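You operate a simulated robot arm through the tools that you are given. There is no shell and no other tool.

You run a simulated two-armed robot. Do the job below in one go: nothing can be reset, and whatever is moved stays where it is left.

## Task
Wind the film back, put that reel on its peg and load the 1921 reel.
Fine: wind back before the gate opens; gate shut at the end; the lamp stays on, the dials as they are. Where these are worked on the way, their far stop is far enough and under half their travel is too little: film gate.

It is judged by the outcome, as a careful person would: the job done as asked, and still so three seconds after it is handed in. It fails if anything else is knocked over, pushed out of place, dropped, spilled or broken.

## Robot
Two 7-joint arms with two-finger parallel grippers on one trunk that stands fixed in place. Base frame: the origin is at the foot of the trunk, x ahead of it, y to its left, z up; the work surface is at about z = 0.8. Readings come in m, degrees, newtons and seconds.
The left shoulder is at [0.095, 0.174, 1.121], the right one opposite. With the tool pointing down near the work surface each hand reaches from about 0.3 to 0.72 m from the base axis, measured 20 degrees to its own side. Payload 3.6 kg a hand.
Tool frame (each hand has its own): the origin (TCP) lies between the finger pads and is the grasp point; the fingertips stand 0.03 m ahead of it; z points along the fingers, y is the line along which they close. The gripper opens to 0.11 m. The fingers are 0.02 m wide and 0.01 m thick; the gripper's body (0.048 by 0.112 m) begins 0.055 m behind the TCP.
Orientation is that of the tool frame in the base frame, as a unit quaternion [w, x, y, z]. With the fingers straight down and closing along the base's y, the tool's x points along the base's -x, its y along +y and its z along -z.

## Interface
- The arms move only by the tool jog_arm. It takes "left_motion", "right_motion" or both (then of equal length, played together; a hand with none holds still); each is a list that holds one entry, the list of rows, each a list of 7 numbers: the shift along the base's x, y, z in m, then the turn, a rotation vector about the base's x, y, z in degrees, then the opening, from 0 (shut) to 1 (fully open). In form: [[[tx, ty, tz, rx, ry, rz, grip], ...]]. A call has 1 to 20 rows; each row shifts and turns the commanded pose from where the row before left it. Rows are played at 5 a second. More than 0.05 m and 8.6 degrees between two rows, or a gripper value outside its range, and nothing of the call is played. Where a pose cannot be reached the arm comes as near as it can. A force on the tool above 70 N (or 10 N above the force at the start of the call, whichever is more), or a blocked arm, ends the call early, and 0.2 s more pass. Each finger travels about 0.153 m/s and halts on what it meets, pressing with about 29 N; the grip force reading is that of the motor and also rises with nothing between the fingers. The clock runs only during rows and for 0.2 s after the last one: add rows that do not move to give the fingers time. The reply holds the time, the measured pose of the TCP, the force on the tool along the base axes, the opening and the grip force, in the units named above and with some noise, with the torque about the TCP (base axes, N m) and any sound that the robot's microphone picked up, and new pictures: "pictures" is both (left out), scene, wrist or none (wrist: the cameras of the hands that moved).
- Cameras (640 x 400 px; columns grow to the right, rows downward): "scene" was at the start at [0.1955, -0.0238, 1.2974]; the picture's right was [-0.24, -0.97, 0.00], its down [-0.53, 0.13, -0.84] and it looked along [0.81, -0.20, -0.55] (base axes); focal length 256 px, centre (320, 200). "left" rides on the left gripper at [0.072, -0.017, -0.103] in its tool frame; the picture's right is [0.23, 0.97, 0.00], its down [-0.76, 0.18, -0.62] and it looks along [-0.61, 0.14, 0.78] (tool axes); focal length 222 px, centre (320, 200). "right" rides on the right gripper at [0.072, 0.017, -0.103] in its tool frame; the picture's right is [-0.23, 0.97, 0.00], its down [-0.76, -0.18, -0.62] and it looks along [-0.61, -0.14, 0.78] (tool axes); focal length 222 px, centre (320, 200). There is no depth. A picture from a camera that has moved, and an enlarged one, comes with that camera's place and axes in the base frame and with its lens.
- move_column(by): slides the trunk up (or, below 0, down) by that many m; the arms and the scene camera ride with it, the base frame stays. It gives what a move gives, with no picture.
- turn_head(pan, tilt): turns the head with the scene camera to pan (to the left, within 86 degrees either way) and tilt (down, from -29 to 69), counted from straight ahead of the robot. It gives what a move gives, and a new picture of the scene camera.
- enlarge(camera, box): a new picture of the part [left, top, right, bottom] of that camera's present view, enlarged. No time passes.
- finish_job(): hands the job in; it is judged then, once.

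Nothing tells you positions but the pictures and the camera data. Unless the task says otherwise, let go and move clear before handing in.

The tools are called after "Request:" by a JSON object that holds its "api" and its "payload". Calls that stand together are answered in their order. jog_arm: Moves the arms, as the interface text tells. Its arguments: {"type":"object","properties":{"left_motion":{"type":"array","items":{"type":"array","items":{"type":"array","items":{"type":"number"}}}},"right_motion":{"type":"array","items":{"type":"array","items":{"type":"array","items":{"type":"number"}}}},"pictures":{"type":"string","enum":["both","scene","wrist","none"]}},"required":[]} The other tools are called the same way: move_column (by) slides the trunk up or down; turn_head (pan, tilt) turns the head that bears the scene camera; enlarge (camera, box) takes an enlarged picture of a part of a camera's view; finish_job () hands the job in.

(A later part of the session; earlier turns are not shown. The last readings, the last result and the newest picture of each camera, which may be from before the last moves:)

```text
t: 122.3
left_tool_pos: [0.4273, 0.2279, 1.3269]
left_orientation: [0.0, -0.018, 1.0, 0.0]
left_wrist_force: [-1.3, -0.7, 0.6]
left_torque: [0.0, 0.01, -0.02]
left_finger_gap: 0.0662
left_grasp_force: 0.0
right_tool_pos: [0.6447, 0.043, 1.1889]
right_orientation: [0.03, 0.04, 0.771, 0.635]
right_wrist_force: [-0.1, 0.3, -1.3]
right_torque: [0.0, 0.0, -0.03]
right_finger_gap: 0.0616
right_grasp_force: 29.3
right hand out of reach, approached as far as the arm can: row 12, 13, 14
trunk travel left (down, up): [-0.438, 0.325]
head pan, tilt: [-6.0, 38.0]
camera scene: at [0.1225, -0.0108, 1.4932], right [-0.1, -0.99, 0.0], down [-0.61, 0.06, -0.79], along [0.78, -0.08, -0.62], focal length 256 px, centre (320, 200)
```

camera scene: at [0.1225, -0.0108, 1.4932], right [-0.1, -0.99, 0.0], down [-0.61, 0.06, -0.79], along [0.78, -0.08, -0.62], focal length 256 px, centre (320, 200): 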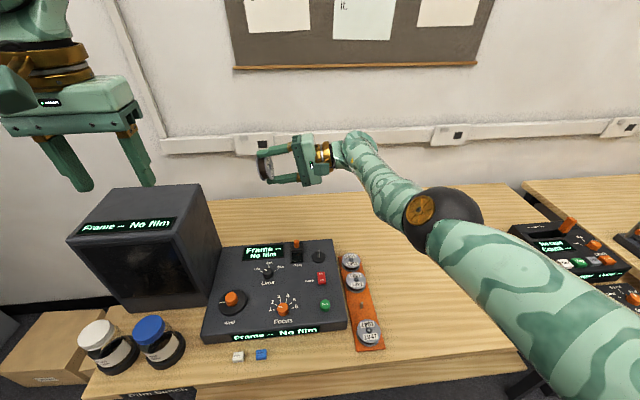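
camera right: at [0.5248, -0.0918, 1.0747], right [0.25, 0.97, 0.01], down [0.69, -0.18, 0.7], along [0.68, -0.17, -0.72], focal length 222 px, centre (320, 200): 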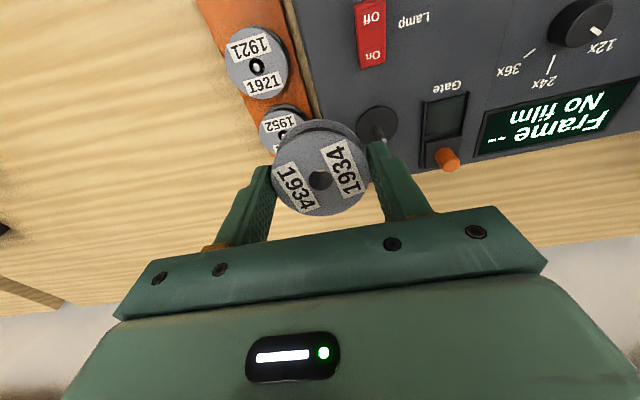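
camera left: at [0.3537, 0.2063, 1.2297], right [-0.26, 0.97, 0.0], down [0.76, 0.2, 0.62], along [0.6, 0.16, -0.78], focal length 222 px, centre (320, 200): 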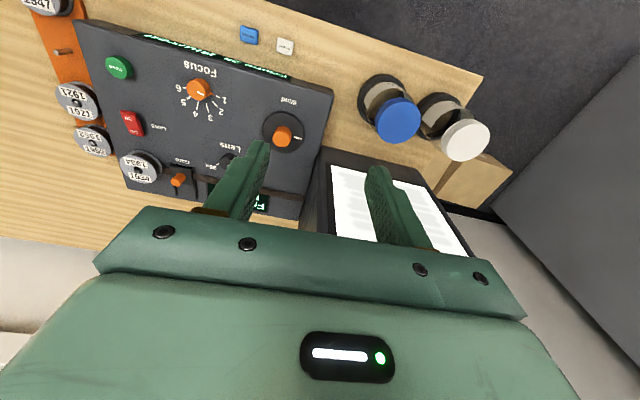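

Now the 160° roll outward with the arm straight.

Request:
{"api": "jog_arm", "payload": {"right_motion": [[[0.004, -0.0064, -0.0252, -8, 0, 0, 0.1], [0.004, -0.0097, -0.0241, -8, 0, 0, 0.1], [0.004, -0.0131, -0.0226, -8, 0, 0, 0.1], [0.004, -0.0161, -0.0206, -8, 0, 0, 0.1], [0.004, -0.0187, -0.0181, -8, 0, 0, 0.1], [0.004, -0.0211, -0.0153, -8, 0, 0, 0.1], [0.004, -0.023, -0.0122, -8, 0, 0, 0.1], [0.004, -0.0246, -0.0089, -8, 0, 0, 0.1], [0.004, -0.0255, -0.0054, -8, 0, 0, 0.1], [0.004, -0.026, -0.0018, -8, 0, 0, 0.1], [0.004, -0.026, 0.0018, -8, 0, 0, 0.1], [0.004, -0.0255, 0.0054, -8, 0, 0, 0.1], [0.004, -0.0246, 0.0089, -8, 0, 0, 0.1], [0.004, -0.023, 0.0122, -8, 0, 0, 0.1], [0.004, -0.0211, 0.0153, -8, 0, 0, 0.1], [0.004, -0.0187, 0.0181, -8, 0, 0, 0.1], [0.004, -0.0161, 0.0206, -8, 0, 0, 0.1], [0.004, -0.0131, 0.0226, -8, 0, 0, 0.1], [0.004, -0.0097, 0.0241, -8, 0, 0, 0.1], [0.004, -0.0064, 0.0252, -8, 0, 0, 0.1]]], "pictures": "scene"}}

Request:
{"api": "jog_arm", "payload": {"right_motion": [[[-0.01, 0.03, 0, 0, 0, 0, 0.1], [-0.015, 0.03, 0, 0, 0, 0, 0.1], [-0.02, 0.03, 0, 0, 0, 0, 0.1], [-0.02, 0.03, 0, 0, 0, 0, 0.1], [0, 0, 0, 0, 0, 0, 0.1]]], "pictures": "scene"}}

```text
t: 126.5
left_tool_pos: [0.426, 0.2266, 1.3254]
left_orientation: [-0.001, -0.019, 1.0, 0.0]
left_wrist_force: [-0.2, -0.3, 0.1]
left_torque: [-0.01, -0.01, 0.01]
left_finger_gap: 0.0661
left_grasp_force: 0.1
right_tool_pos: [0.6503, -0.3856, 1.2025]
right_orientation: [0.044, -0.023, 0.759, -0.649]
right_wrist_force: [-0.8, -0.1, -1.2]
right_torque: [0.02, -0.01, 0.0]
right_finger_gap: 0.0615
right_grasp_force: 28.8
right hand out of reach, approached as far as the arm can: row 1, 2, 3, 4, 5, 6, 7, 8, 9, 10, 11, 12, 13, 14, 15, 16, 17, 18, 19, 20
trunk travel left (down, up): [-0.438, 0.325]
head pan, tilt: [-6.0, 38.0]
camera scene: at [0.1225, -0.0109, 1.4933], right [-0.1, -0.99, 0.0], down [-0.61, 0.06, -0.79], along [0.78, -0.08, -0.62], focal length 256 px, centre (320, 200)
```

scene: 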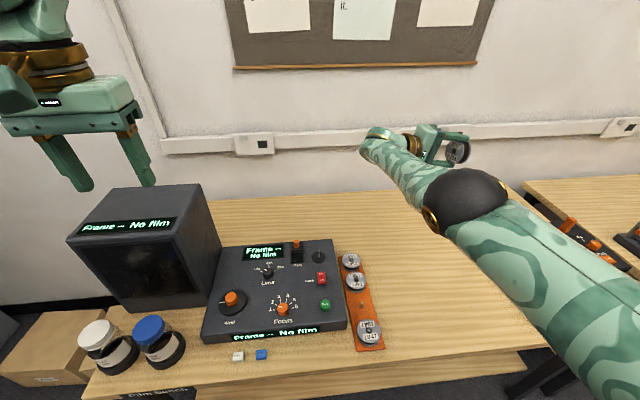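

```text
t: 127.7
left_tool_pos: [0.4251, 0.2259, 1.3262]
left_orientation: [-0.001, -0.019, 1.0, 0.0]
left_wrist_force: [-0.4, -0.6, 0.3]
left_torque: [0.01, 0.02, -0.01]
left_finger_gap: 0.0661
left_grasp_force: 0.1
right_tool_pos: [0.6248, -0.2545, 1.1945]
right_orientation: [0.042, -0.023, 0.759, -0.649]
right_wrist_force: [0.3, 0.0, 0.1]
right_torque: [0.05, -0.01, 0.0]
right_finger_gap: 0.0615
right_grasp_force: 29.2
right hand out of reach, approached as far as the arm can: row 1, 2, 3, 4
trunk travel left (down, up): [-0.438, 0.325]
head pan, tilt: [-6.0, 38.0]
camera scene: at [0.1229, -0.0119, 1.4932], right [-0.1, -0.99, 0.0], down [-0.61, 0.06, -0.79], along [0.78, -0.08, -0.62], focal length 256 px, centre (320, 200)
```

scene: 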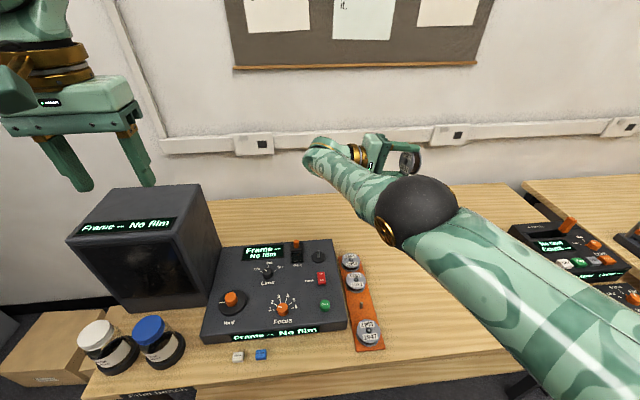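

The elbow joint has turned so it should now bend outwards. I'll move the hand left, up and back to break the straight line.

Request:
{"api": "jog_arm", "payload": {"right_motion": [[[-0.02, 0.015, 0.02, 0, 0, 0, 0.1], [-0.02, 0.015, 0.02, 0, 0, 0, 0.1], [-0.02, 0.015, 0.02, 0, 0, 0, 0.1], [-0.02, 0.01, 0.01, 0, 0, 0, 0.1], [0, 0, 0, 0, 0, 0, 0.1]]], "pictures": "scene"}}

```text
t: 128.9
left_tool_pos: [0.4252, 0.2263, 1.3265]
left_orientation: [0.0, -0.019, 1.0, 0.0]
left_wrist_force: [0.1, 0.5, 0.8]
left_torque: [0.0, -0.02, 0.0]
left_finger_gap: 0.0657
left_grasp_force: 0.1
right_tool_pos: [0.6052, -0.1853, 1.2539]
right_orientation: [0.043, -0.023, 0.76, -0.648]
right_wrist_force: [-0.5, -0.3, 0.0]
right_torque: [0.04, -0.01, -0.01]
right_finger_gap: 0.0616
right_grasp_force: 29.6
right hand out of reach, approached as far as the arm can: row 1, 2, 3, 4
trunk travel left (down, up): [-0.438, 0.325]
head pan, tilt: [-6.0, 38.0]
camera scene: at [0.1227, -0.011, 1.4932], right [-0.1, -0.99, 0.0], down [-0.61, 0.06, -0.79], along [0.78, -0.08, -0.62], focal length 256 px, centre (320, 200)
```

scene: 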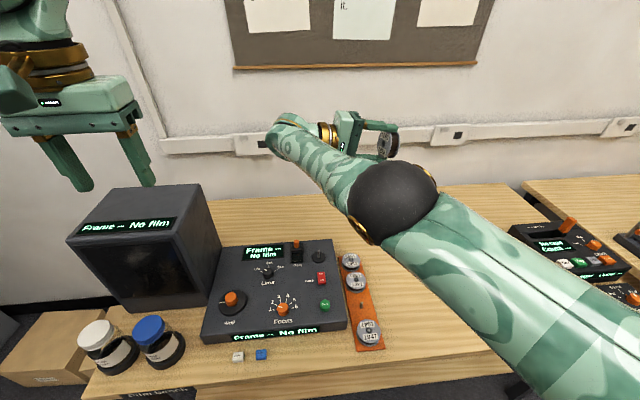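

Request:
{"api": "jog_arm", "payload": {"right_motion": [[[-0.01, 0.01, 0.02, 0, 0, 0, 0.1], [-0.01, 0.01, 0.02, 0, 0, 0, 0.1], [-0.02, 0.005, 0.01, 0, 0, 0, 0.1], [-0.03, 0, 0, 0, 0, 0, 0.1], [-0.03, 0, 0, 0, 0, 0, 0.1], [-0.03, 0, 0, 0, 0, 0, 0.1], [0, 0, 0, 0, 0, 0, 0.1]]], "pictures": "scene"}}

```text
t: 130.5
left_tool_pos: [0.4257, 0.2288, 1.3268]
left_orientation: [0.0, -0.018, 1.0, 0.0]
left_wrist_force: [0.1, 0.3, -0.2]
left_torque: [0.02, 0.0, -0.02]
left_finger_gap: 0.066
left_grasp_force: 0.0
right_tool_pos: [0.6036, -0.1788, 1.2859]
right_orientation: [0.042, -0.023, 0.759, -0.649]
right_wrist_force: [-0.2, 0.3, -0.7]
right_torque: [0.0, -0.03, -0.02]
right_finger_gap: 0.0613
right_grasp_force: 28.7
right hand out of reach, approached as far as the arm can: row 1, 2, 3, 4, 5, 6
trunk travel left (down, up): [-0.438, 0.325]
head pan, tilt: [-6.0, 38.0]
camera scene: at [0.1227, -0.0109, 1.4932], right [-0.1, -0.99, 0.0], down [-0.61, 0.06, -0.79], along [0.78, -0.08, -0.62], focal length 256 px, centre (320, 200)
```

scene: 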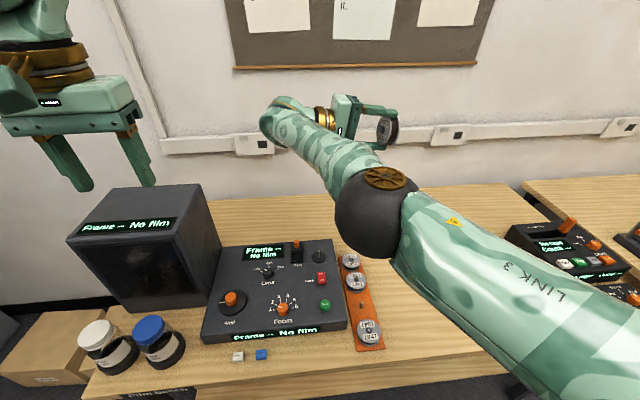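

Request:
{"api": "jog_arm", "payload": {"right_motion": [[[-0.02, -0.01, 0, 0, 0, 0, 0.1], [-0.02, -0.01, 0, 0, 0, 0, 0.1], [-0.02, -0.01, 0, 0, 0, 0, 0.1], [-0.02, -0.01, 0, 0, 0, 0, 0.1], [0, 0, 0, 0, 0, 0, 0.1]]], "pictures": "scene"}}

```text
t: 131.7
left_tool_pos: [0.4268, 0.2267, 1.3262]
left_orientation: [0.0, -0.019, 1.0, 0.0]
left_wrist_force: [0.4, -0.1, 0.5]
left_torque: [0.01, -0.01, 0.01]
left_finger_gap: 0.0659
left_grasp_force: 0.1
right_tool_pos: [0.6038, -0.1796, 1.2845]
right_orientation: [0.043, -0.024, 0.76, -0.649]
right_wrist_force: [-0.2, -0.2, -0.9]
right_torque: [0.02, -0.01, 0.04]
right_finger_gap: 0.0612
right_grasp_force: 28.9
right hand out of reach, approached as far as the arm can: row 1, 2, 3, 4
trunk travel left (down, up): [-0.438, 0.325]
head pan, tilt: [-6.0, 38.0]
camera scene: at [0.1227, -0.0109, 1.4932], right [-0.1, -0.99, 0.0], down [-0.61, 0.06, -0.79], along [0.78, -0.08, -0.62], focal length 256 px, centre (320, 200)
```

scene: 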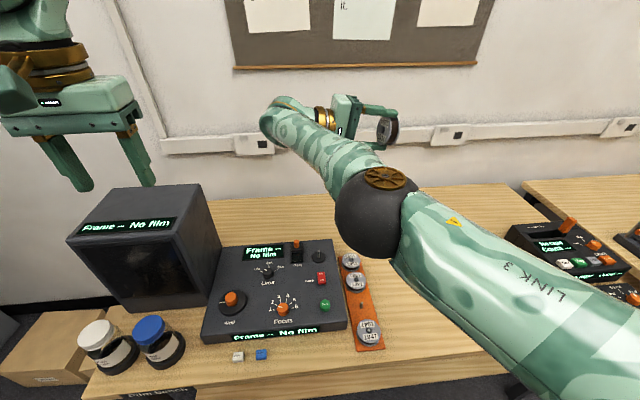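

Request:
{"api": "jog_arm", "payload": {"right_motion": [[[0, -0.03, 0, 0, 0, 0, 0.1], [0, -0.03, 0, 0, 0, 0, 0.1], [-0.01, -0.03, 0, 0, 0, 0, 0.1], [-0.02, -0.03, 0, 0, 0, 0, 0.1], [-0.02, -0.03, 0, 0, 0, 0, 0.1], [0, 0, 0, 0, 0, 0, 0.1]]], "pictures": "scene"}}

```text
t: 133.1
left_tool_pos: [0.4246, 0.2272, 1.3263]
left_orientation: [0.0, -0.019, 1.0, 0.0]
left_wrist_force: [0.0, -0.2, -0.9]
left_torque: [0.0, 0.01, 0.03]
left_finger_gap: 0.066
left_grasp_force: 0.1
right_tool_pos: [0.6067, -0.1822, 1.2849]
right_orientation: [0.044, -0.024, 0.759, -0.649]
right_wrist_force: [0.2, -0.6, -0.9]
right_torque: [0.02, -0.03, 0.04]
right_finger_gap: 0.0611
right_grasp_force: 28.7
right hand out of reach, approached as far as the arm can: row 1, 2, 3, 4, 5
trunk travel left (down, up): [-0.438, 0.325]
head pan, tilt: [-6.0, 38.0]
camera scene: at [0.1226, -0.0108, 1.4932], right [-0.1, -0.99, 0.0], down [-0.61, 0.06, -0.79], along [0.78, -0.08, -0.62], focal length 256 px, centre (320, 200)
```

scene: 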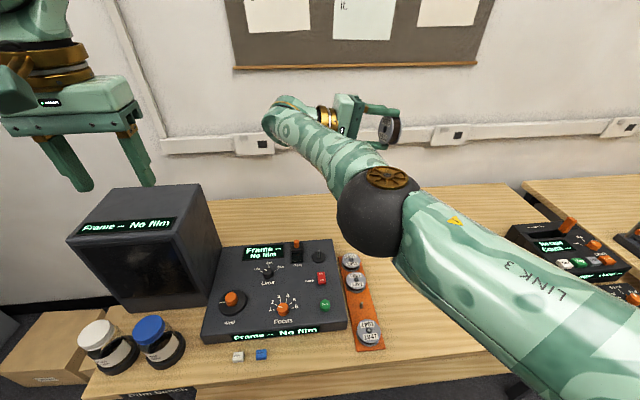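

Request:
{"api": "jog_arm", "payload": {"right_motion": [[[0, 0, -0.03, 0, 0, 0, 0.1], [0, 0, -0.03, 0, 0, 0, 0.1], [0, 0, 0, 0, 0, 0, 0.1]]], "pictures": "none"}}

Request:
{"api": "jog_arm", "payload": {"right_motion": [[[0, 0.03, 0, 0, 0, 0, 0.1], [0, 0.03, 0, 0, 0, 0, 0.1], [0, 0, 0, 0, 0, 0, 0.1]]], "pictures": "scene"}}

```text
t: 133.9
left_tool_pos: [0.4253, 0.2267, 1.3256]
left_orientation: [0.0, -0.019, 1.0, 0.0]
left_wrist_force: [-0.9, 0.4, -0.4]
left_torque: [-0.01, 0.04, 0.0]
left_finger_gap: 0.0659
left_grasp_force: 0.1
right_tool_pos: [0.6062, -0.1833, 1.2356]
right_orientation: [0.044, -0.024, 0.759, -0.649]
right_wrist_force: [-0.1, -0.6, -0.7]
right_torque: [0.02, 0.02, -0.05]
right_finger_gap: 0.0611
right_grasp_force: 28.5
right hand out of reach, approached as far as the arm can: row 2
trunk travel left (down, up): [-0.438, 0.325]
head pan, tilt: [-6.0, 38.0]
```

```text
t: 134.7
left_tool_pos: [0.4258, 0.2269, 1.3258]
left_orientation: [0.0, -0.019, 1.0, 0.0]
left_wrist_force: [1.3, 0.0, -0.2]
left_torque: [0.03, -0.02, -0.02]
left_finger_gap: 0.0662
left_grasp_force: 0.0
right_tool_pos: [0.6031, -0.1783, 1.2302]
right_orientation: [0.044, -0.023, 0.759, -0.649]
right_wrist_force: [0.9, 0.8, -2.0]
right_torque: [0.02, -0.04, 0.01]
right_finger_gap: 0.0613
right_grasp_force: 29.2
right hand out of reach, approached as far as the arm can: row 1, 2
trunk travel left (down, up): [-0.438, 0.325]
head pan, tilt: [-6.0, 38.0]
camera scene: at [0.1229, -0.0115, 1.4932], right [-0.1, -0.99, 0.0], down [-0.61, 0.06, -0.79], along [0.78, -0.08, -0.62], focal length 256 px, centre (320, 200)
```

scene: 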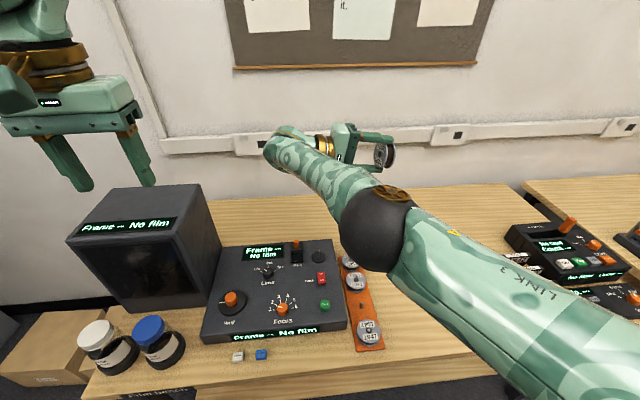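

Request:
{"api": "jog_arm", "payload": {"right_motion": [[[0, 0.0064, -0.0252, 8, 0, 0, 0.1], [0, 0.0097, -0.0241, 8, 0, 0, 0.1], [0, 0.0131, -0.0226, 8, 0, 0, 0.1], [0, 0.0161, -0.0206, 8, 0, 0, 0.1], [0, 0.0187, -0.0181, 8, 0, 0, 0.1], [0, 0, 0, 0, 0, 0, 0.1]]], "pictures": "scene"}}

```text
t: 136.1
left_tool_pos: [0.4255, 0.2278, 1.326]
left_orientation: [0.001, -0.018, 1.0, 0.0]
left_wrist_force: [0.2, -0.1, -0.2]
left_torque: [0.02, 0.03, 0.01]
left_finger_gap: 0.066
left_grasp_force: 0.1
right_tool_pos: [0.6019, -0.1145, 1.1203]
right_orientation: [0.049, -0.007, 0.936, -0.348]
right_wrist_force: [-0.1, 0.4, -0.5]
right_torque: [0.02, -0.01, 0.03]
right_finger_gap: 0.0615
right_grasp_force: 28.5
trunk travel left (down, up): [-0.438, 0.325]
head pan, tilt: [-6.0, 38.0]
camera scene: at [0.1227, -0.0111, 1.4932], right [-0.1, -0.99, 0.0], down [-0.61, 0.06, -0.79], along [0.78, -0.08, -0.62], focal length 256 px, centre (320, 200)
```

scene: 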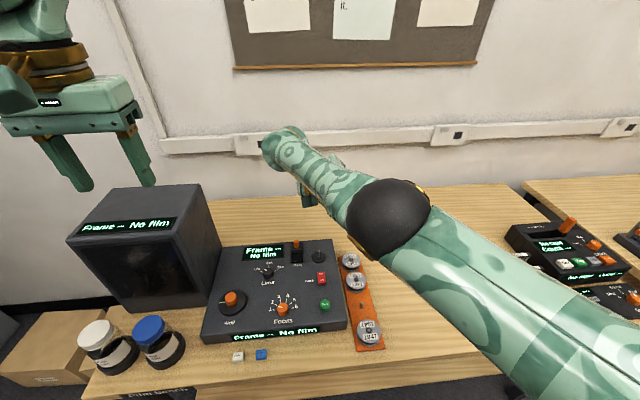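

Unrolling works from here and the elbow now looks set to bend upwards, which would suit a downward tool. I'll finish unrolling to vertical.

Request:
{"api": "jog_arm", "payload": {"right_motion": [[[0, 0.0211, -0.0153, 8, 0, 0, 0.1], [0, 0.023, -0.0122, 8, 0, 0, 0.1], [0, 0.0246, -0.0089, 8, 0, 0, 0.1], [0, 0.0255, -0.0054, 8, 0, 0, 0.1], [0, 0.026, -0.0018, 8, 0, 0, 0.1], [0, 0, 0, 0, 0, 0, 0.1]]], "pictures": "scene"}}

```text
t: 137.5
left_tool_pos: [0.426, 0.2277, 1.3266]
left_orientation: [0.0, -0.018, 1.0, 0.0]
left_wrist_force: [1.3, 1.1, 0.9]
left_torque: [0.04, 0.05, 0.0]
left_finger_gap: 0.0659
left_grasp_force: 0.0
right_tool_pos: [0.6019, 0.0065, 1.0758]
right_orientation: [0.048, 0.009, 0.999, -0.008]
right_wrist_force: [0.1, -0.9, -1.2]
right_torque: [0.02, -0.02, -0.01]
right_finger_gap: 0.0613
right_grasp_force: 29.0
trunk travel left (down, up): [-0.438, 0.325]
head pan, tilt: [-6.0, 38.0]
camera scene: at [0.1227, -0.011, 1.4932], right [-0.1, -0.99, 0.0], down [-0.61, 0.06, -0.79], along [0.78, -0.08, -0.62], focal length 256 px, centre (320, 200)
```

scene: 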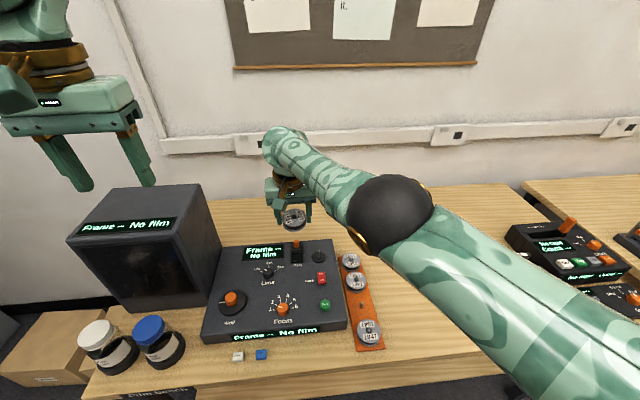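

Request:
{"api": "jog_arm", "payload": {"right_motion": [[[-0.01, 0.01, 0.02, 0, 0, 0, 0.1], [-0.02, 0.01, 0.02, 0, 0, 0, 0.1], [-0.02, 0, 0.02, 0, 0, 0, 0.1], [-0.02, 0, 0.01, 0, 0, 0, 0.1], [-0.02, 0, 0, 0, 0, 0, 0.1], [0, 0, 0, 0, 0, 0, 0.1]]], "pictures": "scene"}}

```text
t: 138.9
left_tool_pos: [0.4263, 0.228, 1.3271]
left_orientation: [-0.001, -0.019, 1.0, 0.0]
left_wrist_force: [0.2, -0.5, -0.4]
left_torque: [-0.02, 0.04, 0.01]
left_finger_gap: 0.0658
left_grasp_force: 0.0
right_tool_pos: [0.6025, 0.0052, 1.0763]
right_orientation: [0.048, 0.01, 0.999, -0.009]
right_wrist_force: [-0.7, 0.7, -1.1]
right_torque: [-0.02, 0.02, -0.03]
right_finger_gap: 0.0613
right_grasp_force: 28.9
right hand out of reach, approached as far as the arm can: row 1, 2, 3, 4, 5
trunk travel left (down, up): [-0.438, 0.325]
head pan, tilt: [-6.0, 38.0]
camera scene: at [0.1227, -0.0108, 1.4932], right [-0.1, -0.99, 0.0], down [-0.61, 0.06, -0.79], along [0.78, -0.08, -0.62], focal length 256 px, centre (320, 200)
```

scene: 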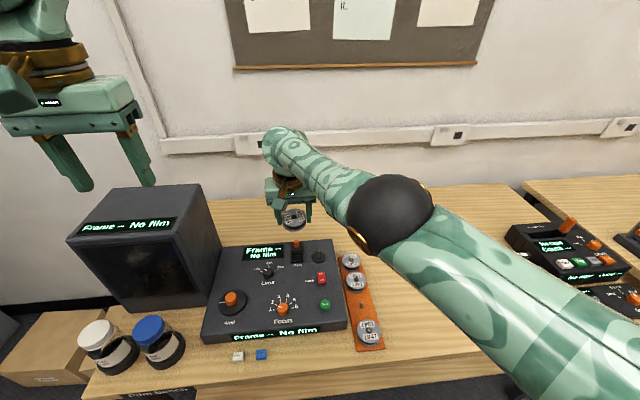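

Request:
{"api": "jog_arm", "payload": {"right_motion": [[[0.001, 0, 0.03, 0, 0, 0, 0.1], [0, 0, 0.03, 0, 0, 0, 0.1], [-0.001, 0, 0.03, 0, 0, 0, 0.1], [-0.003, 0, 0.03, 0, 0, 0, 0.1], [-0.01, 0, 0.02, 0, 0, 0, 0.1], [-0.02, 0, 0, 0, 0, 0, 0.1], [-0.02, 0, 0, 0, 0, 0, 0.1], [0, 0, 0, 0, 0, 0, 0.1]]], "pictures": "scene"}}

```text
t: 140.7
left_tool_pos: [0.4266, 0.2273, 1.3256]
left_orientation: [0.0, -0.018, 1.0, 0.0]
left_wrist_force: [0.2, 1.0, -0.3]
left_torque: [0.01, -0.05, 0.02]
left_finger_gap: 0.0659
left_grasp_force: 0.0
right_tool_pos: [0.5975, 0.0051, 1.2179]
right_orientation: [0.048, 0.01, 0.999, -0.008]
right_wrist_force: [0.1, 0.1, -0.7]
right_torque: [-0.01, 0.0, 0.04]
right_finger_gap: 0.0611
right_grasp_force: 28.7
right hand out of reach, approached as far as the arm can: row 5, 6, 7
trunk travel left (down, up): [-0.438, 0.325]
head pan, tilt: [-6.0, 38.0]
camera scene: at [0.1227, -0.0109, 1.4932], right [-0.1, -0.99, 0.0], down [-0.61, 0.06, -0.79], along [0.78, -0.08, -0.62], focal length 256 px, centre (320, 200)
```

scene: 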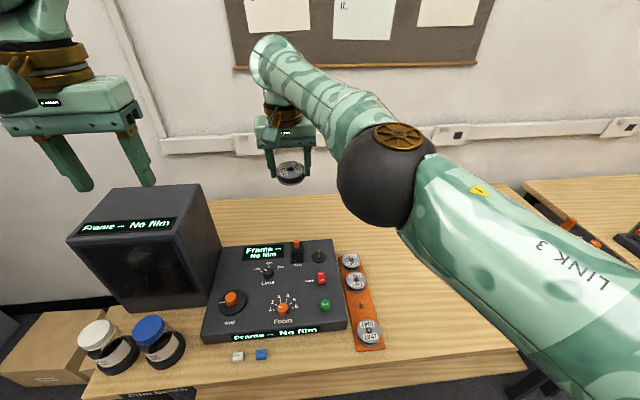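

The arm is stretched straight at this trunk height. Lowering the trunk again brings the shoulder nearer the hand and will bend the arm, with nothing under the hand here. I'll lower it by 0.2 m and see which way the elbow goes.

Request:
{"api": "move_column", "payload": {"by": -0.2}}

Request:
{"api": "jog_arm", "payload": {"right_motion": [[[0, 0, 0, 0, 0, 0, 0.1]]], "pictures": "both"}}

```text
t: 142.8
left_tool_pos: [0.4242, 0.2286, 1.1271]
left_orientation: [0.0, -0.018, 1.0, -0.001]
left_wrist_force: [0.4, 0.7, -0.5]
left_torque: [-0.01, -0.02, 0.0]
left_finger_gap: 0.0659
left_grasp_force: 0.0
right_tool_pos: [0.6304, 0.0045, 0.9318]
right_orientation: [-0.03, 0.009, 0.999, -0.009]
right_wrist_force: [-0.2, -0.8, -0.9]
right_torque: [0.0, 0.01, 0.04]
right_finger_gap: 0.0611
right_grasp_force: 29.4
trunk travel left (down, up): [-0.238, 0.525]
head pan, tilt: [-6.0, 38.0]
```

```text
t: 143.2
left_tool_pos: [0.4246, 0.2274, 1.1262]
left_orientation: [0.0, -0.018, 1.0, 0.001]
left_wrist_force: [-0.8, 0.1, -0.3]
left_torque: [0.02, 0.02, 0.02]
left_finger_gap: 0.0661
left_grasp_force: 0.2
right_tool_pos: [0.6296, 0.0053, 0.9306]
right_orientation: [-0.031, 0.009, 0.999, -0.009]
right_wrist_force: [0.6, 0.3, -0.3]
right_torque: [0.0, 0.0, -0.02]
right_finger_gap: 0.0613
right_grasp_force: 29.3
trunk travel left (down, up): [-0.238, 0.525]
head pan, tilt: [-6.0, 38.0]
camera scene: at [0.1949, -0.0108, 1.2898], right [-0.1, -0.99, 0.0], down [-0.61, 0.06, -0.79], along [0.78, -0.08, -0.62], focal length 256 px, centre (320, 200)
camera right: at [0.5652, 0.027, 1.0381], right [0.24, 0.97, -0.03], down [0.79, -0.18, 0.58], along [0.56, -0.17, -0.81], focal length 222 px, centre (320, 200)
```

scene: 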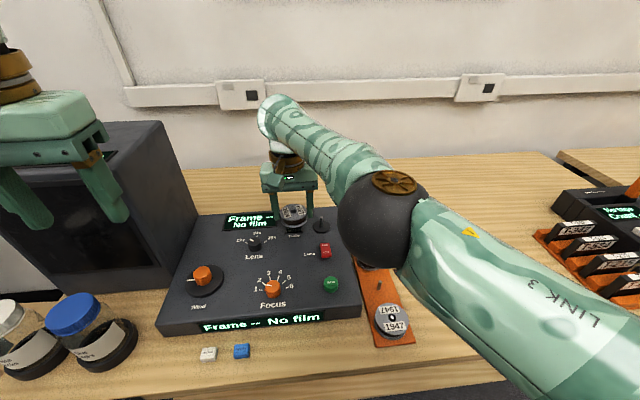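
right: 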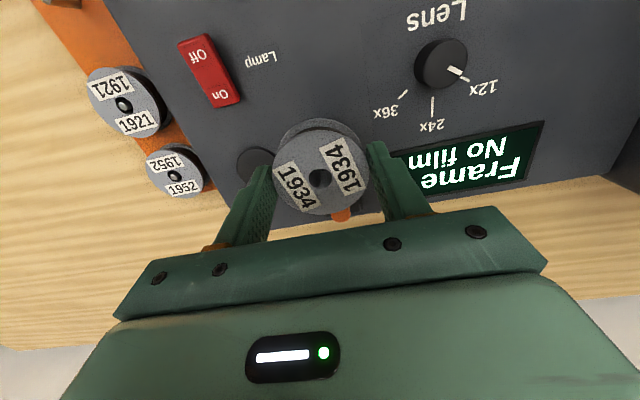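

The arm came down straight, with the reel clear above the deck, and it now looks like the original branch (elbow cap on top). I'll go up first, then left and back to let the elbow bend outward.

Request:
{"api": "jog_arm", "payload": {"right_motion": [[[0, 0, 0.015, 0, 0, 0, 0.1], [0, 0, 0.02, 0, 0, 0, 0.1], [-0.001, 0, 0.02, 0, 0, 0, 0.1], [-0.007, 0.02, 0.005, 0, 0, 0, 0.1], [-0.009, 0.02, 0, 0, 0, 0, 0.1], [-0.011, 0.02, 0, 0, 0, 0, 0.1], [-0.02, 0.01, 0, 0, 0, 0, 0.1], [-0.02, 0, 0, 0, 0, 0, 0.1], [0, 0, 0, 0, 0, 0, 0.1]]], "pictures": "both"}}

```text
t: 145.2
left_tool_pos: [0.425, 0.2276, 1.1258]
left_orientation: [-0.001, -0.018, 1.0, 0.001]
left_wrist_force: [0.2, 0.1, 0.0]
left_torque: [0.01, -0.02, 0.03]
left_finger_gap: 0.0657
left_grasp_force: 0.2
right_tool_pos: [0.5612, 0.0718, 0.9925]
right_orientation: [-0.031, 0.01, 0.999, -0.009]
right_wrist_force: [0.2, 0.4, -1.7]
right_torque: [0.01, 0.04, -0.02]
right_finger_gap: 0.0613
right_grasp_force: 29.1
right hand out of reach, approached as far as the arm can: row 4
trunk travel left (down, up): [-0.238, 0.525]
head pan, tilt: [-6.0, 38.0]
camera scene: at [0.1952, -0.0107, 1.2897], right [-0.1, -0.99, 0.0], down [-0.61, 0.06, -0.79], along [0.78, -0.08, -0.62], focal length 256 px, centre (320, 200)
camera right: at [0.4961, 0.0927, 1.0993], right [0.25, 0.97, -0.03], down [0.79, -0.18, 0.58], along [0.56, -0.17, -0.81], focal length 222 px, centre (320, 200)
```

scene: 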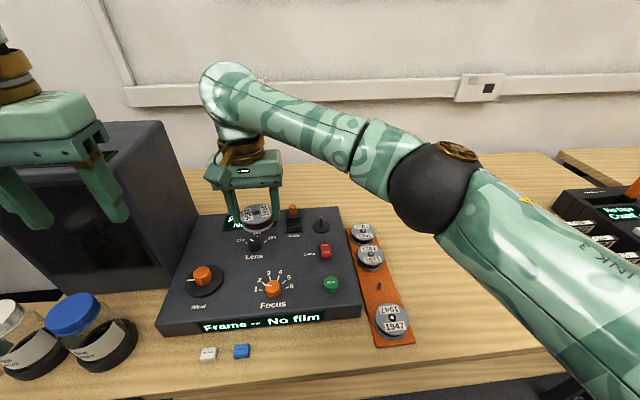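
right: 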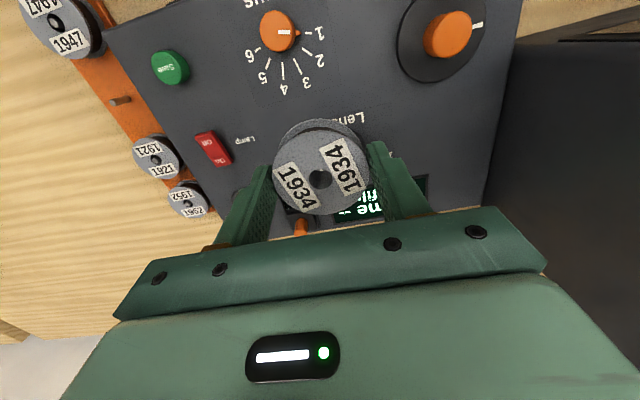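

The elbow is back out to the side where it belongs, and the reel is still firmly held. I'll straighten the small tilt and bring the reel over the empty peg.

Request:
{"api": "jog_arm", "payload": {"right_motion": [[[-0.02, -0.02, 0, 1.0, -3.5, 1.1, 0.1], [-0.02, -0.02, 0, 0, 0, 0, 0.1], [-0.02, -0.02, 0, 0, 0, 0, 0.1], [-0.0015, -0.0297, -0.004, 0, 0, 0, 0.1], [-0.0015, -0.0297, -0.004, 0, 0, 0, 0.1], [-0.0015, -0.0297, -0.004, 0, 0, 0, 0.1], [-0.0015, -0.0297, -0.004, 0, 0, 0, 0.1], [-0.0015, -0.0297, -0.004, 0, 0, 0, 0.1], [-0.0015, -0.0297, -0.004, 0, 0, 0, 0.1], [0, 0, 0, 0, 0, 0, 0.1]]], "pictures": "both"}}

Request:
{"api": "enlarge", "payload": {"camera": "right", "box": [180, 50, 460, 225]}}

Request:
{"api": "enlarge", "payload": {"camera": "scene", "box": [300, 190, 460, 350]}}

```text
t: 147.4
left_tool_pos: [0.4263, 0.2275, 1.1254]
left_orientation: [0.0, -0.019, 1.0, 0.0]
left_wrist_force: [0.1, 0.5, -0.3]
left_torque: [-0.02, 0.02, -0.01]
left_finger_gap: 0.0659
left_grasp_force: 0.0
right_tool_pos: [0.4922, -0.1683, 0.9681]
right_orientation: [0.0, -0.001, 1.0, 0.0]
right_wrist_force: [0.5, 0.0, -0.4]
right_torque: [-0.02, -0.04, -0.03]
right_finger_gap: 0.0613
right_grasp_force: 28.9
trunk travel left (down, up): [-0.238, 0.525]
head pan, tilt: [-6.0, 38.0]
camera scene: at [0.1951, -0.0105, 1.2897], right [-0.1, -0.99, 0.0], down [-0.61, 0.06, -0.79], along [0.78, -0.08, -0.62], focal length 256 px, centre (320, 200)
camera right: at [0.4208, -0.1482, 1.0703], right [0.23, 0.97, 0.0], down [0.76, -0.18, 0.62], along [0.61, -0.14, -0.78], focal length 222 px, centre (320, 200)
```

scene: 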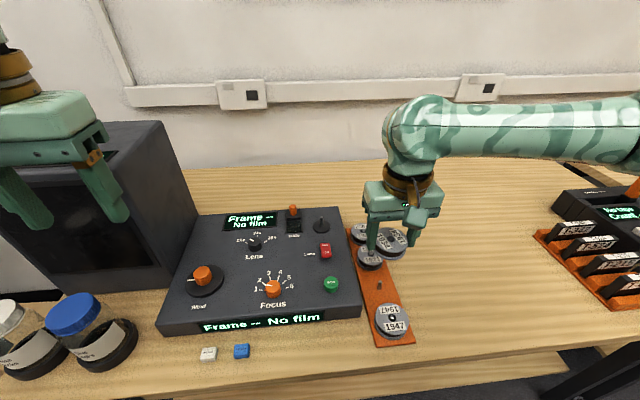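
right: 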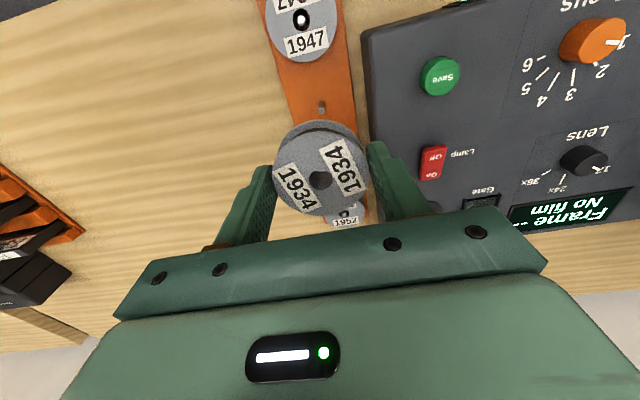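

```text
2.29 times, centred on (320, 138) of right
camera zoom: at [0.4208, -0.1482, 1.0703], right [0.23, 0.97, 0.0], down [0.76, -0.18, 0.62], along [0.61, -0.14, -0.78], focal length 508 px, centre (320, 343)
```

zoom: 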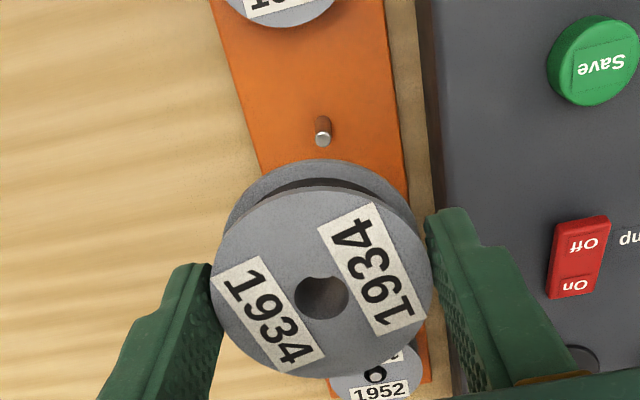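

```text
2.50 times, centred on (380, 270) of scene
camera zoom: at [0.1951, -0.0105, 1.2897], right [-0.1, -0.99, 0.0], down [-0.61, 0.06, -0.79], along [0.78, -0.08, -0.62], focal length 640 px, centre (170, 25)
```

zoom: 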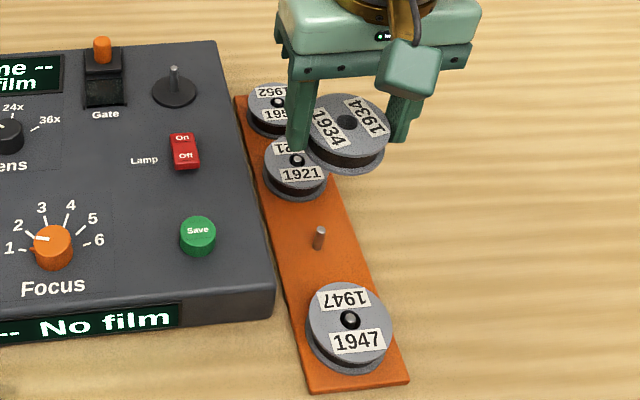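

The arm is in a good posture now. From the camera data the reel's hole is about 5 mm ahead of my grasp point and the empty peg is near [0.490, -0.163]. I'll shift to suit and lower until the reel is just above the peg.

Request:
{"api": "jog_arm", "payload": {"right_motion": [[[-0.004, 0.0013, -0.02, 0, 0, 0, 0.1], [-0.004, 0.0013, -0.02, 0, 0, 0, 0.1], [0, 0, -0.02, 0, 0, 0, 0.1], [0, 0, -0.015, 0, 0, 0, 0.1], [0, 0, 0, 0, 0, 0, 0.1]]], "pictures": "both"}}

Request:
{"api": "enlarge", "payload": {"camera": "right", "box": [200, 90, 440, 240]}}

Request:
{"api": "enlarge", "payload": {"camera": "scene", "box": [320, 210, 440, 330]}}

```text
t: 148.7
left_tool_pos: [0.425, 0.2256, 1.1258]
left_orientation: [0.0, -0.017, 1.0, 0.001]
left_wrist_force: [0.6, -0.3, -0.7]
left_torque: [0.03, 0.0, 0.01]
left_finger_gap: 0.0658
left_grasp_force: 0.0
right_tool_pos: [0.4847, -0.1648, 0.8927]
right_orientation: [0.0, 0.0, 1.0, -0.001]
right_wrist_force: [-0.6, 0.1, -0.3]
right_torque: [0.01, 0.0, 0.0]
right_finger_gap: 0.0613
right_grasp_force: 29.2
trunk travel left (down, up): [-0.238, 0.525]
head pan, tilt: [-6.0, 38.0]
camera scene: at [0.1949, -0.011, 1.2898], right [-0.1, -0.99, 0.0], down [-0.61, 0.06, -0.79], along [0.78, -0.08, -0.62], focal length 256 px, centre (320, 200)
camera right: at [0.4135, -0.1462, 0.9962], right [0.23, 0.97, 0.0], down [0.76, -0.18, 0.62], along [0.61, -0.14, -0.78], focal length 222 px, centre (320, 200)
```

scene: 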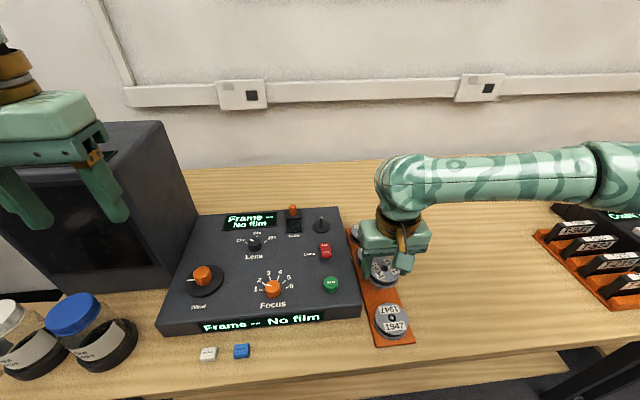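
right: 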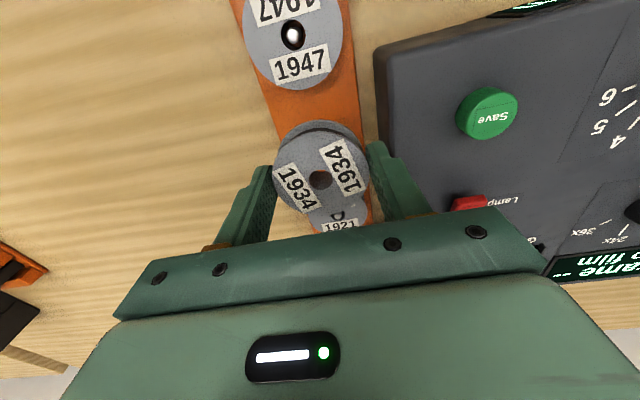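

```text
2.67 times, centred on (320, 165) of right
camera zoom: at [0.4135, -0.1462, 0.9962], right [0.23, 0.97, 0.0], down [0.76, -0.18, 0.62], along [0.61, -0.14, -0.78], focal length 592 px, centre (320, 293)
```

zoom: 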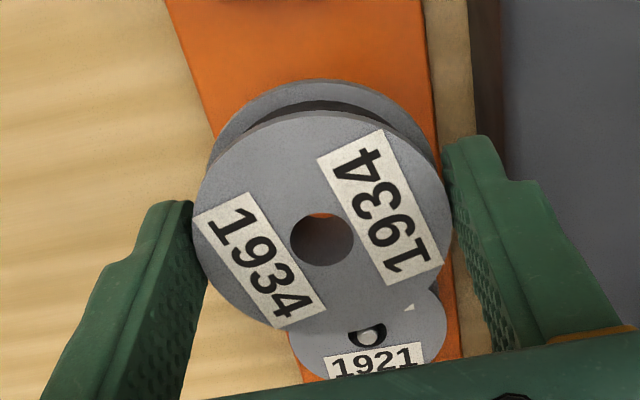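

```text
3.33 times, centred on (380, 270) of scene
camera zoom: at [0.1949, -0.011, 1.2898], right [-0.1, -0.99, 0.0], down [-0.61, 0.06, -0.79], along [0.78, -0.08, -0.62], focal length 854 px, centre (120, -33)
```

zoom: 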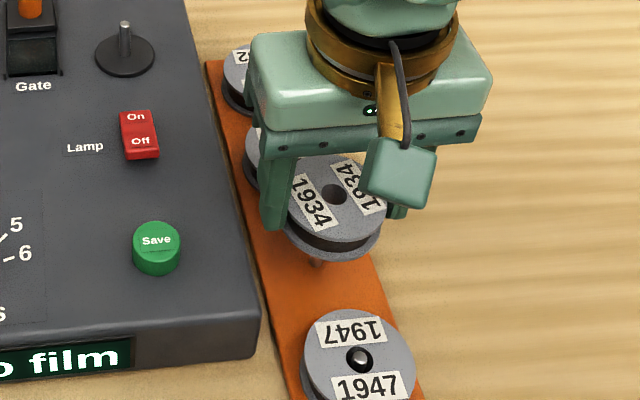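

The hole and the peg line up to within about a millimetre by the wrist camera. I'll lower slowly, watching for contact.

Request:
{"api": "jog_arm", "payload": {"right_motion": [[[-0.0005, 0.0003, -0.008, 0, 0, 0, 0.1], [0, 0, -0.008, 0, 0, 0, 0.1], [0, 0, -0.005, 0, 0, 0, 0.1], [0, 0, 0, 0, 0, 0, 0.1]]], "pictures": "both"}}

Request:
{"api": "enlarge", "payload": {"camera": "right", "box": [200, 90, 440, 240]}}

Request:
{"api": "enlarge", "payload": {"camera": "scene", "box": [340, 230, 430, 320]}}

```text
t: 149.7
left_tool_pos: [0.4252, 0.2269, 1.1251]
left_orientation: [0.0, -0.019, 1.0, 0.0]
left_wrist_force: [0.0, 0.1, 1.1]
left_torque: [-0.02, 0.05, 0.02]
left_finger_gap: 0.0661
left_grasp_force: 0.1
right_tool_pos: [0.4839, -0.1649, 0.8719]
right_orientation: [0.0, 0.0, 1.0, -0.001]
right_wrist_force: [0.1, 0.3, -0.9]
right_torque: [0.02, -0.01, -0.03]
right_finger_gap: 0.0611
right_grasp_force: 28.7
trunk travel left (down, up): [-0.238, 0.525]
head pan, tilt: [-6.0, 38.0]
camera scene: at [0.1949, -0.011, 1.2898], right [-0.1, -0.99, 0.0], down [-0.61, 0.06, -0.79], along [0.78, -0.08, -0.62], focal length 256 px, centre (320, 200)
camera right: at [0.4122, -0.1462, 0.9747], right [0.23, 0.97, 0.0], down [0.76, -0.18, 0.62], along [0.61, -0.14, -0.78], focal length 222 px, centre (320, 200)
```

scene: 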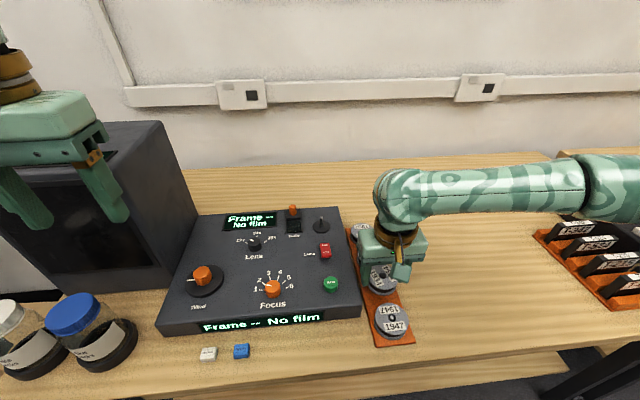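
right: 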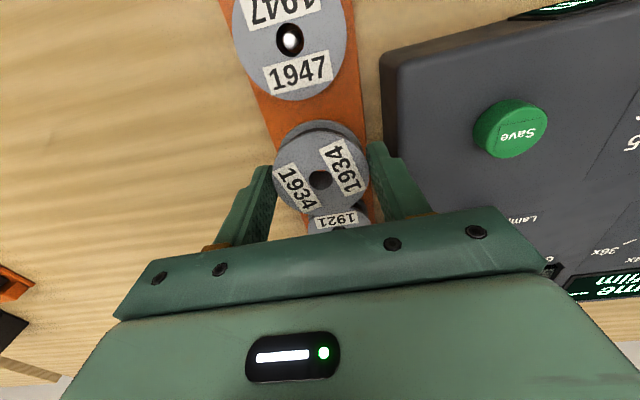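

```text
2.67 times, centred on (320, 165) of right
camera zoom: at [0.4122, -0.1462, 0.9747], right [0.23, 0.97, 0.0], down [0.76, -0.18, 0.62], along [0.61, -0.14, -0.78], focal length 592 px, centre (320, 293)
```

zoom: 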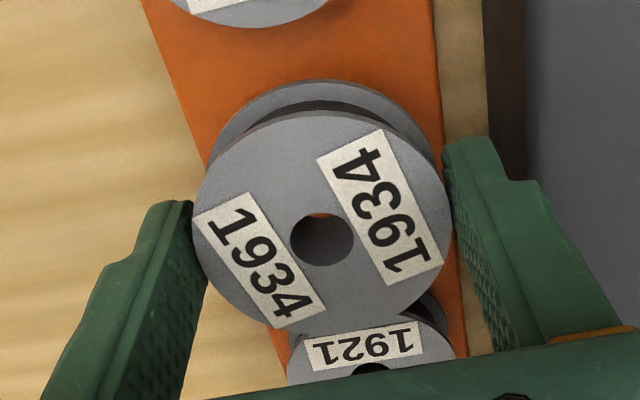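

```text
4.44 times, centred on (385, 275) of scene
camera zoom: at [0.1949, -0.011, 1.2898], right [-0.1, -0.99, 0.0], down [-0.61, 0.06, -0.79], along [0.78, -0.08, -0.62], focal length 1138 px, centre (31, -133)
```

zoom: 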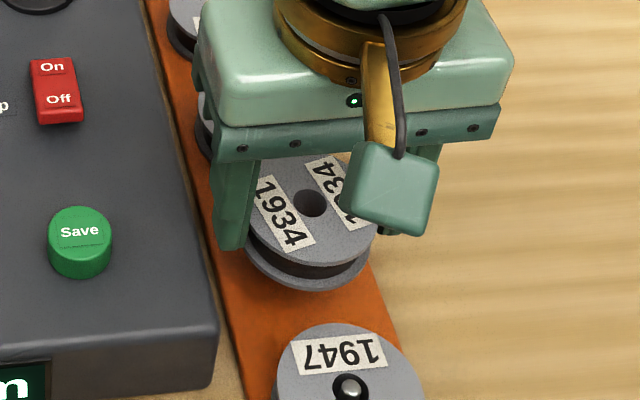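

Request:
{"api": "jog_arm", "payload": {"right_motion": [[[0, 0, -0.003, 0, 0, 0, 0.1], [0, 0, -0.003, 0, 0, 0, 0.1], [0, 0, 0, 0, 0, 0, 0.1]]], "pictures": "wrist"}}

Request:
{"api": "enlarge", "payload": {"camera": "right", "box": [260, 130, 380, 220]}}

```text
t: 150.4
left_tool_pos: [0.4266, 0.226, 1.1251]
left_orientation: [0.0, -0.017, 1.0, -0.001]
left_wrist_force: [0.4, -0.4, 0.3]
left_torque: [-0.03, 0.04, -0.04]
left_finger_gap: 0.0659
left_grasp_force: 0.1
right_tool_pos: [0.4844, -0.1654, 0.8649]
right_orientation: [0.0, 0.0, 1.0, -0.001]
right_wrist_force: [2.1, -0.3, -0.8]
right_torque: [-0.02, -0.05, -0.03]
right_finger_gap: 0.0613
right_grasp_force: 29.3
trunk travel left (down, up): [-0.238, 0.525]
head pan, tilt: [-6.0, 38.0]
camera right: at [0.4126, -0.146, 0.9683], right [0.23, 0.97, 0.0], down [0.76, -0.18, 0.62], along [0.61, -0.14, -0.78], focal length 222 px, centre (320, 200)
```

right: 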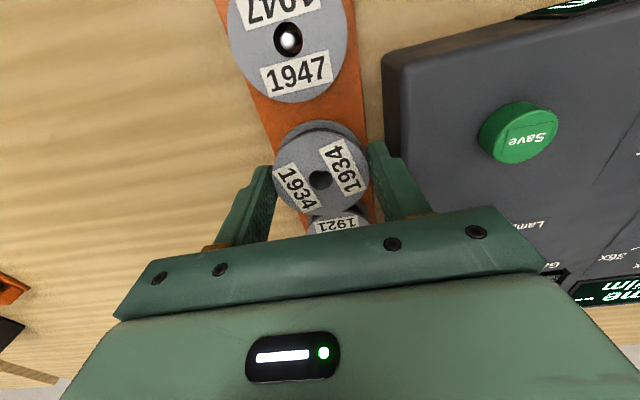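

```text
4.44 times, centred on (320, 175) of right
camera zoom: at [0.4126, -0.146, 0.9683], right [0.23, 0.97, 0.0], down [0.76, -0.18, 0.62], along [0.61, -0.14, -0.78], focal length 987 px, centre (320, 311)
```

zoom: 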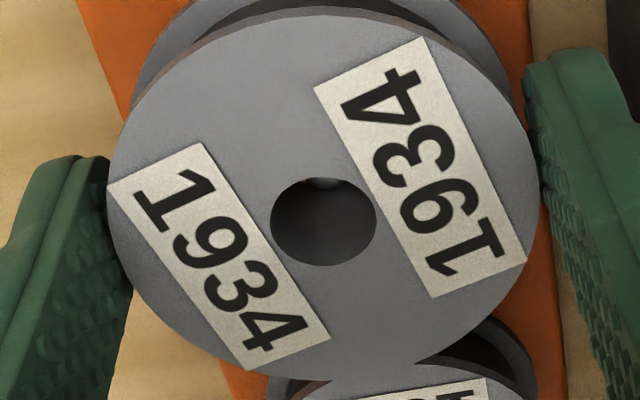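

I can see the peg tip entering the hole, slightly towards the near side. I'll nudge 1 mm towards me and continue down in small steps.

Request:
{"api": "jog_arm", "payload": {"right_motion": [[[-0.0012, 0, 0, 0, 0, 0, 0.1], [0, 0, -0.003, 0, 0, 0, 0.1], [0, 0, -0.003, 0, 0, 0, 0.1], [0, 0, 0, 0, 0, 0, 0.1]]], "pictures": "wrist"}}

Request:
{"api": "enlarge", "payload": {"camera": "right", "box": [260, 130, 380, 220]}}

```text
t: 151.4
left_tool_pos: [0.4261, 0.228, 1.126]
left_orientation: [0.0, -0.019, 1.0, 0.0]
left_wrist_force: [0.2, 0.9, -0.8]
left_torque: [0.0, -0.01, -0.02]
left_finger_gap: 0.066
left_grasp_force: 0.0
right_tool_pos: [0.4847, -0.1648, 0.859]
right_orientation: [0.001, 0.0, 1.0, -0.001]
right_wrist_force: [10.6, 2.6, 2.6]
right_torque: [0.11, -0.39, 0.08]
right_finger_gap: 0.0612
right_grasp_force: 28.6
trunk travel left (down, up): [-0.238, 0.525]
head pan, tilt: [-6.0, 38.0]
camera right: at [0.4123, -0.1457, 0.9625], right [0.23, 0.97, 0.0], down [0.76, -0.18, 0.62], along [0.61, -0.14, -0.78], focal length 222 px, centre (320, 200)
```

right: 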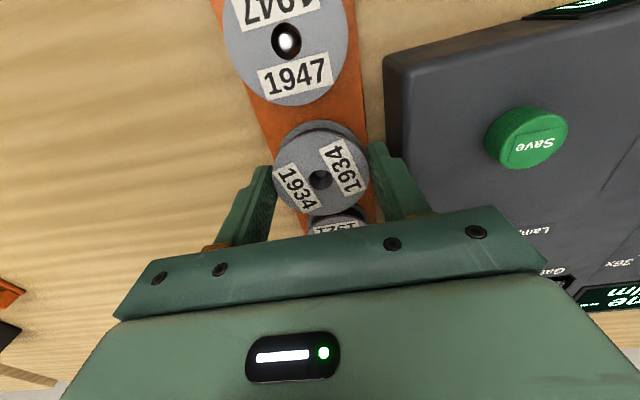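

```text
4.44 times, centred on (320, 175) of right
camera zoom: at [0.4123, -0.1457, 0.9625], right [0.23, 0.97, 0.0], down [0.76, -0.18, 0.62], along [0.61, -0.14, -0.78], focal length 987 px, centre (320, 311)
```

zoom: 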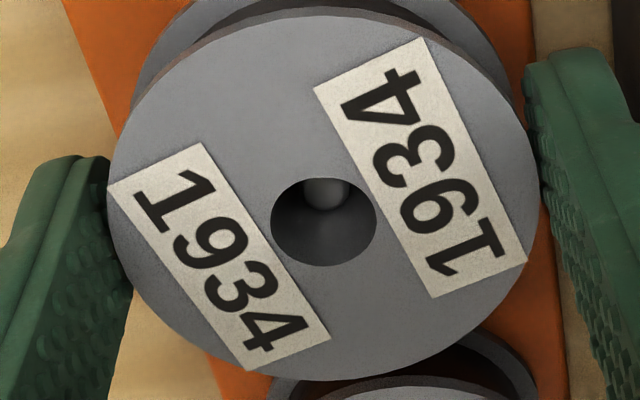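

The side force shows the peg is actually touching the far wall of the hole, because the peg is shorter than I assumed. I'll move 3.5 mm away from me to centre it and check the force.

Request:
{"api": "jog_arm", "payload": {"right_motion": [[[0.0015, 0, 0, 0, 0, 0, 0.1], [0.002, 0, 0, 0, 0, 0, 0.1], [0, 0, 0, 0, 0, 0, 0.1]]], "pictures": "wrist"}}

Request:
{"api": "enlarge", "payload": {"camera": "right", "box": [260, 130, 380, 220]}}

```text
t: 152.2
left_tool_pos: [0.4262, 0.2267, 1.1255]
left_orientation: [0.001, -0.018, 1.0, 0.0]
left_wrist_force: [-0.5, 0.4, 0.7]
left_torque: [-0.03, -0.02, 0.0]
left_finger_gap: 0.0661
left_grasp_force: 0.0
right_tool_pos: [0.486, -0.1652, 0.8585]
right_orientation: [0.0, 0.001, 1.0, -0.001]
right_wrist_force: [-0.4, 0.4, 0.0]
right_torque: [-0.01, -0.01, -0.03]
right_finger_gap: 0.0609
right_grasp_force: 28.4
trunk travel left (down, up): [-0.238, 0.525]
head pan, tilt: [-6.0, 38.0]
camera right: at [0.4146, -0.1461, 0.9624], right [0.23, 0.97, 0.0], down [0.76, -0.18, 0.62], along [0.61, -0.14, -0.78], focal length 222 px, centre (320, 200)
```

right: 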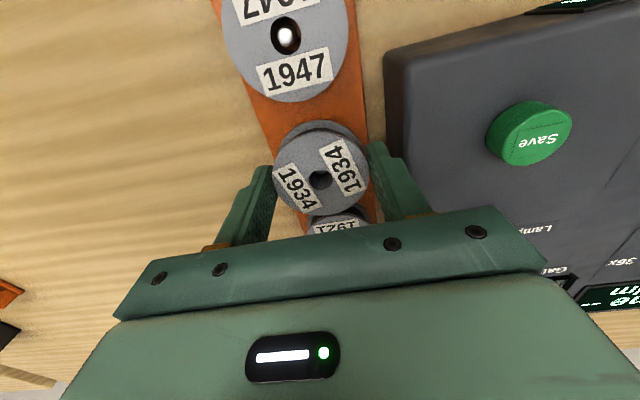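

```text
4.44 times, centred on (320, 175) of right
camera zoom: at [0.4146, -0.1461, 0.9624], right [0.23, 0.97, 0.0], down [0.76, -0.18, 0.62], along [0.61, -0.14, -0.78], focal length 987 px, centre (320, 311)
```

zoom: 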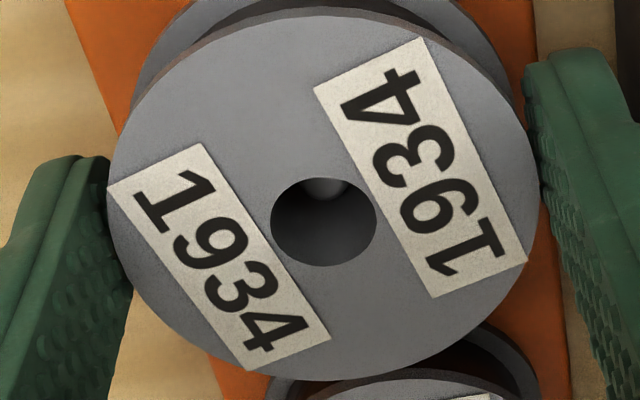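

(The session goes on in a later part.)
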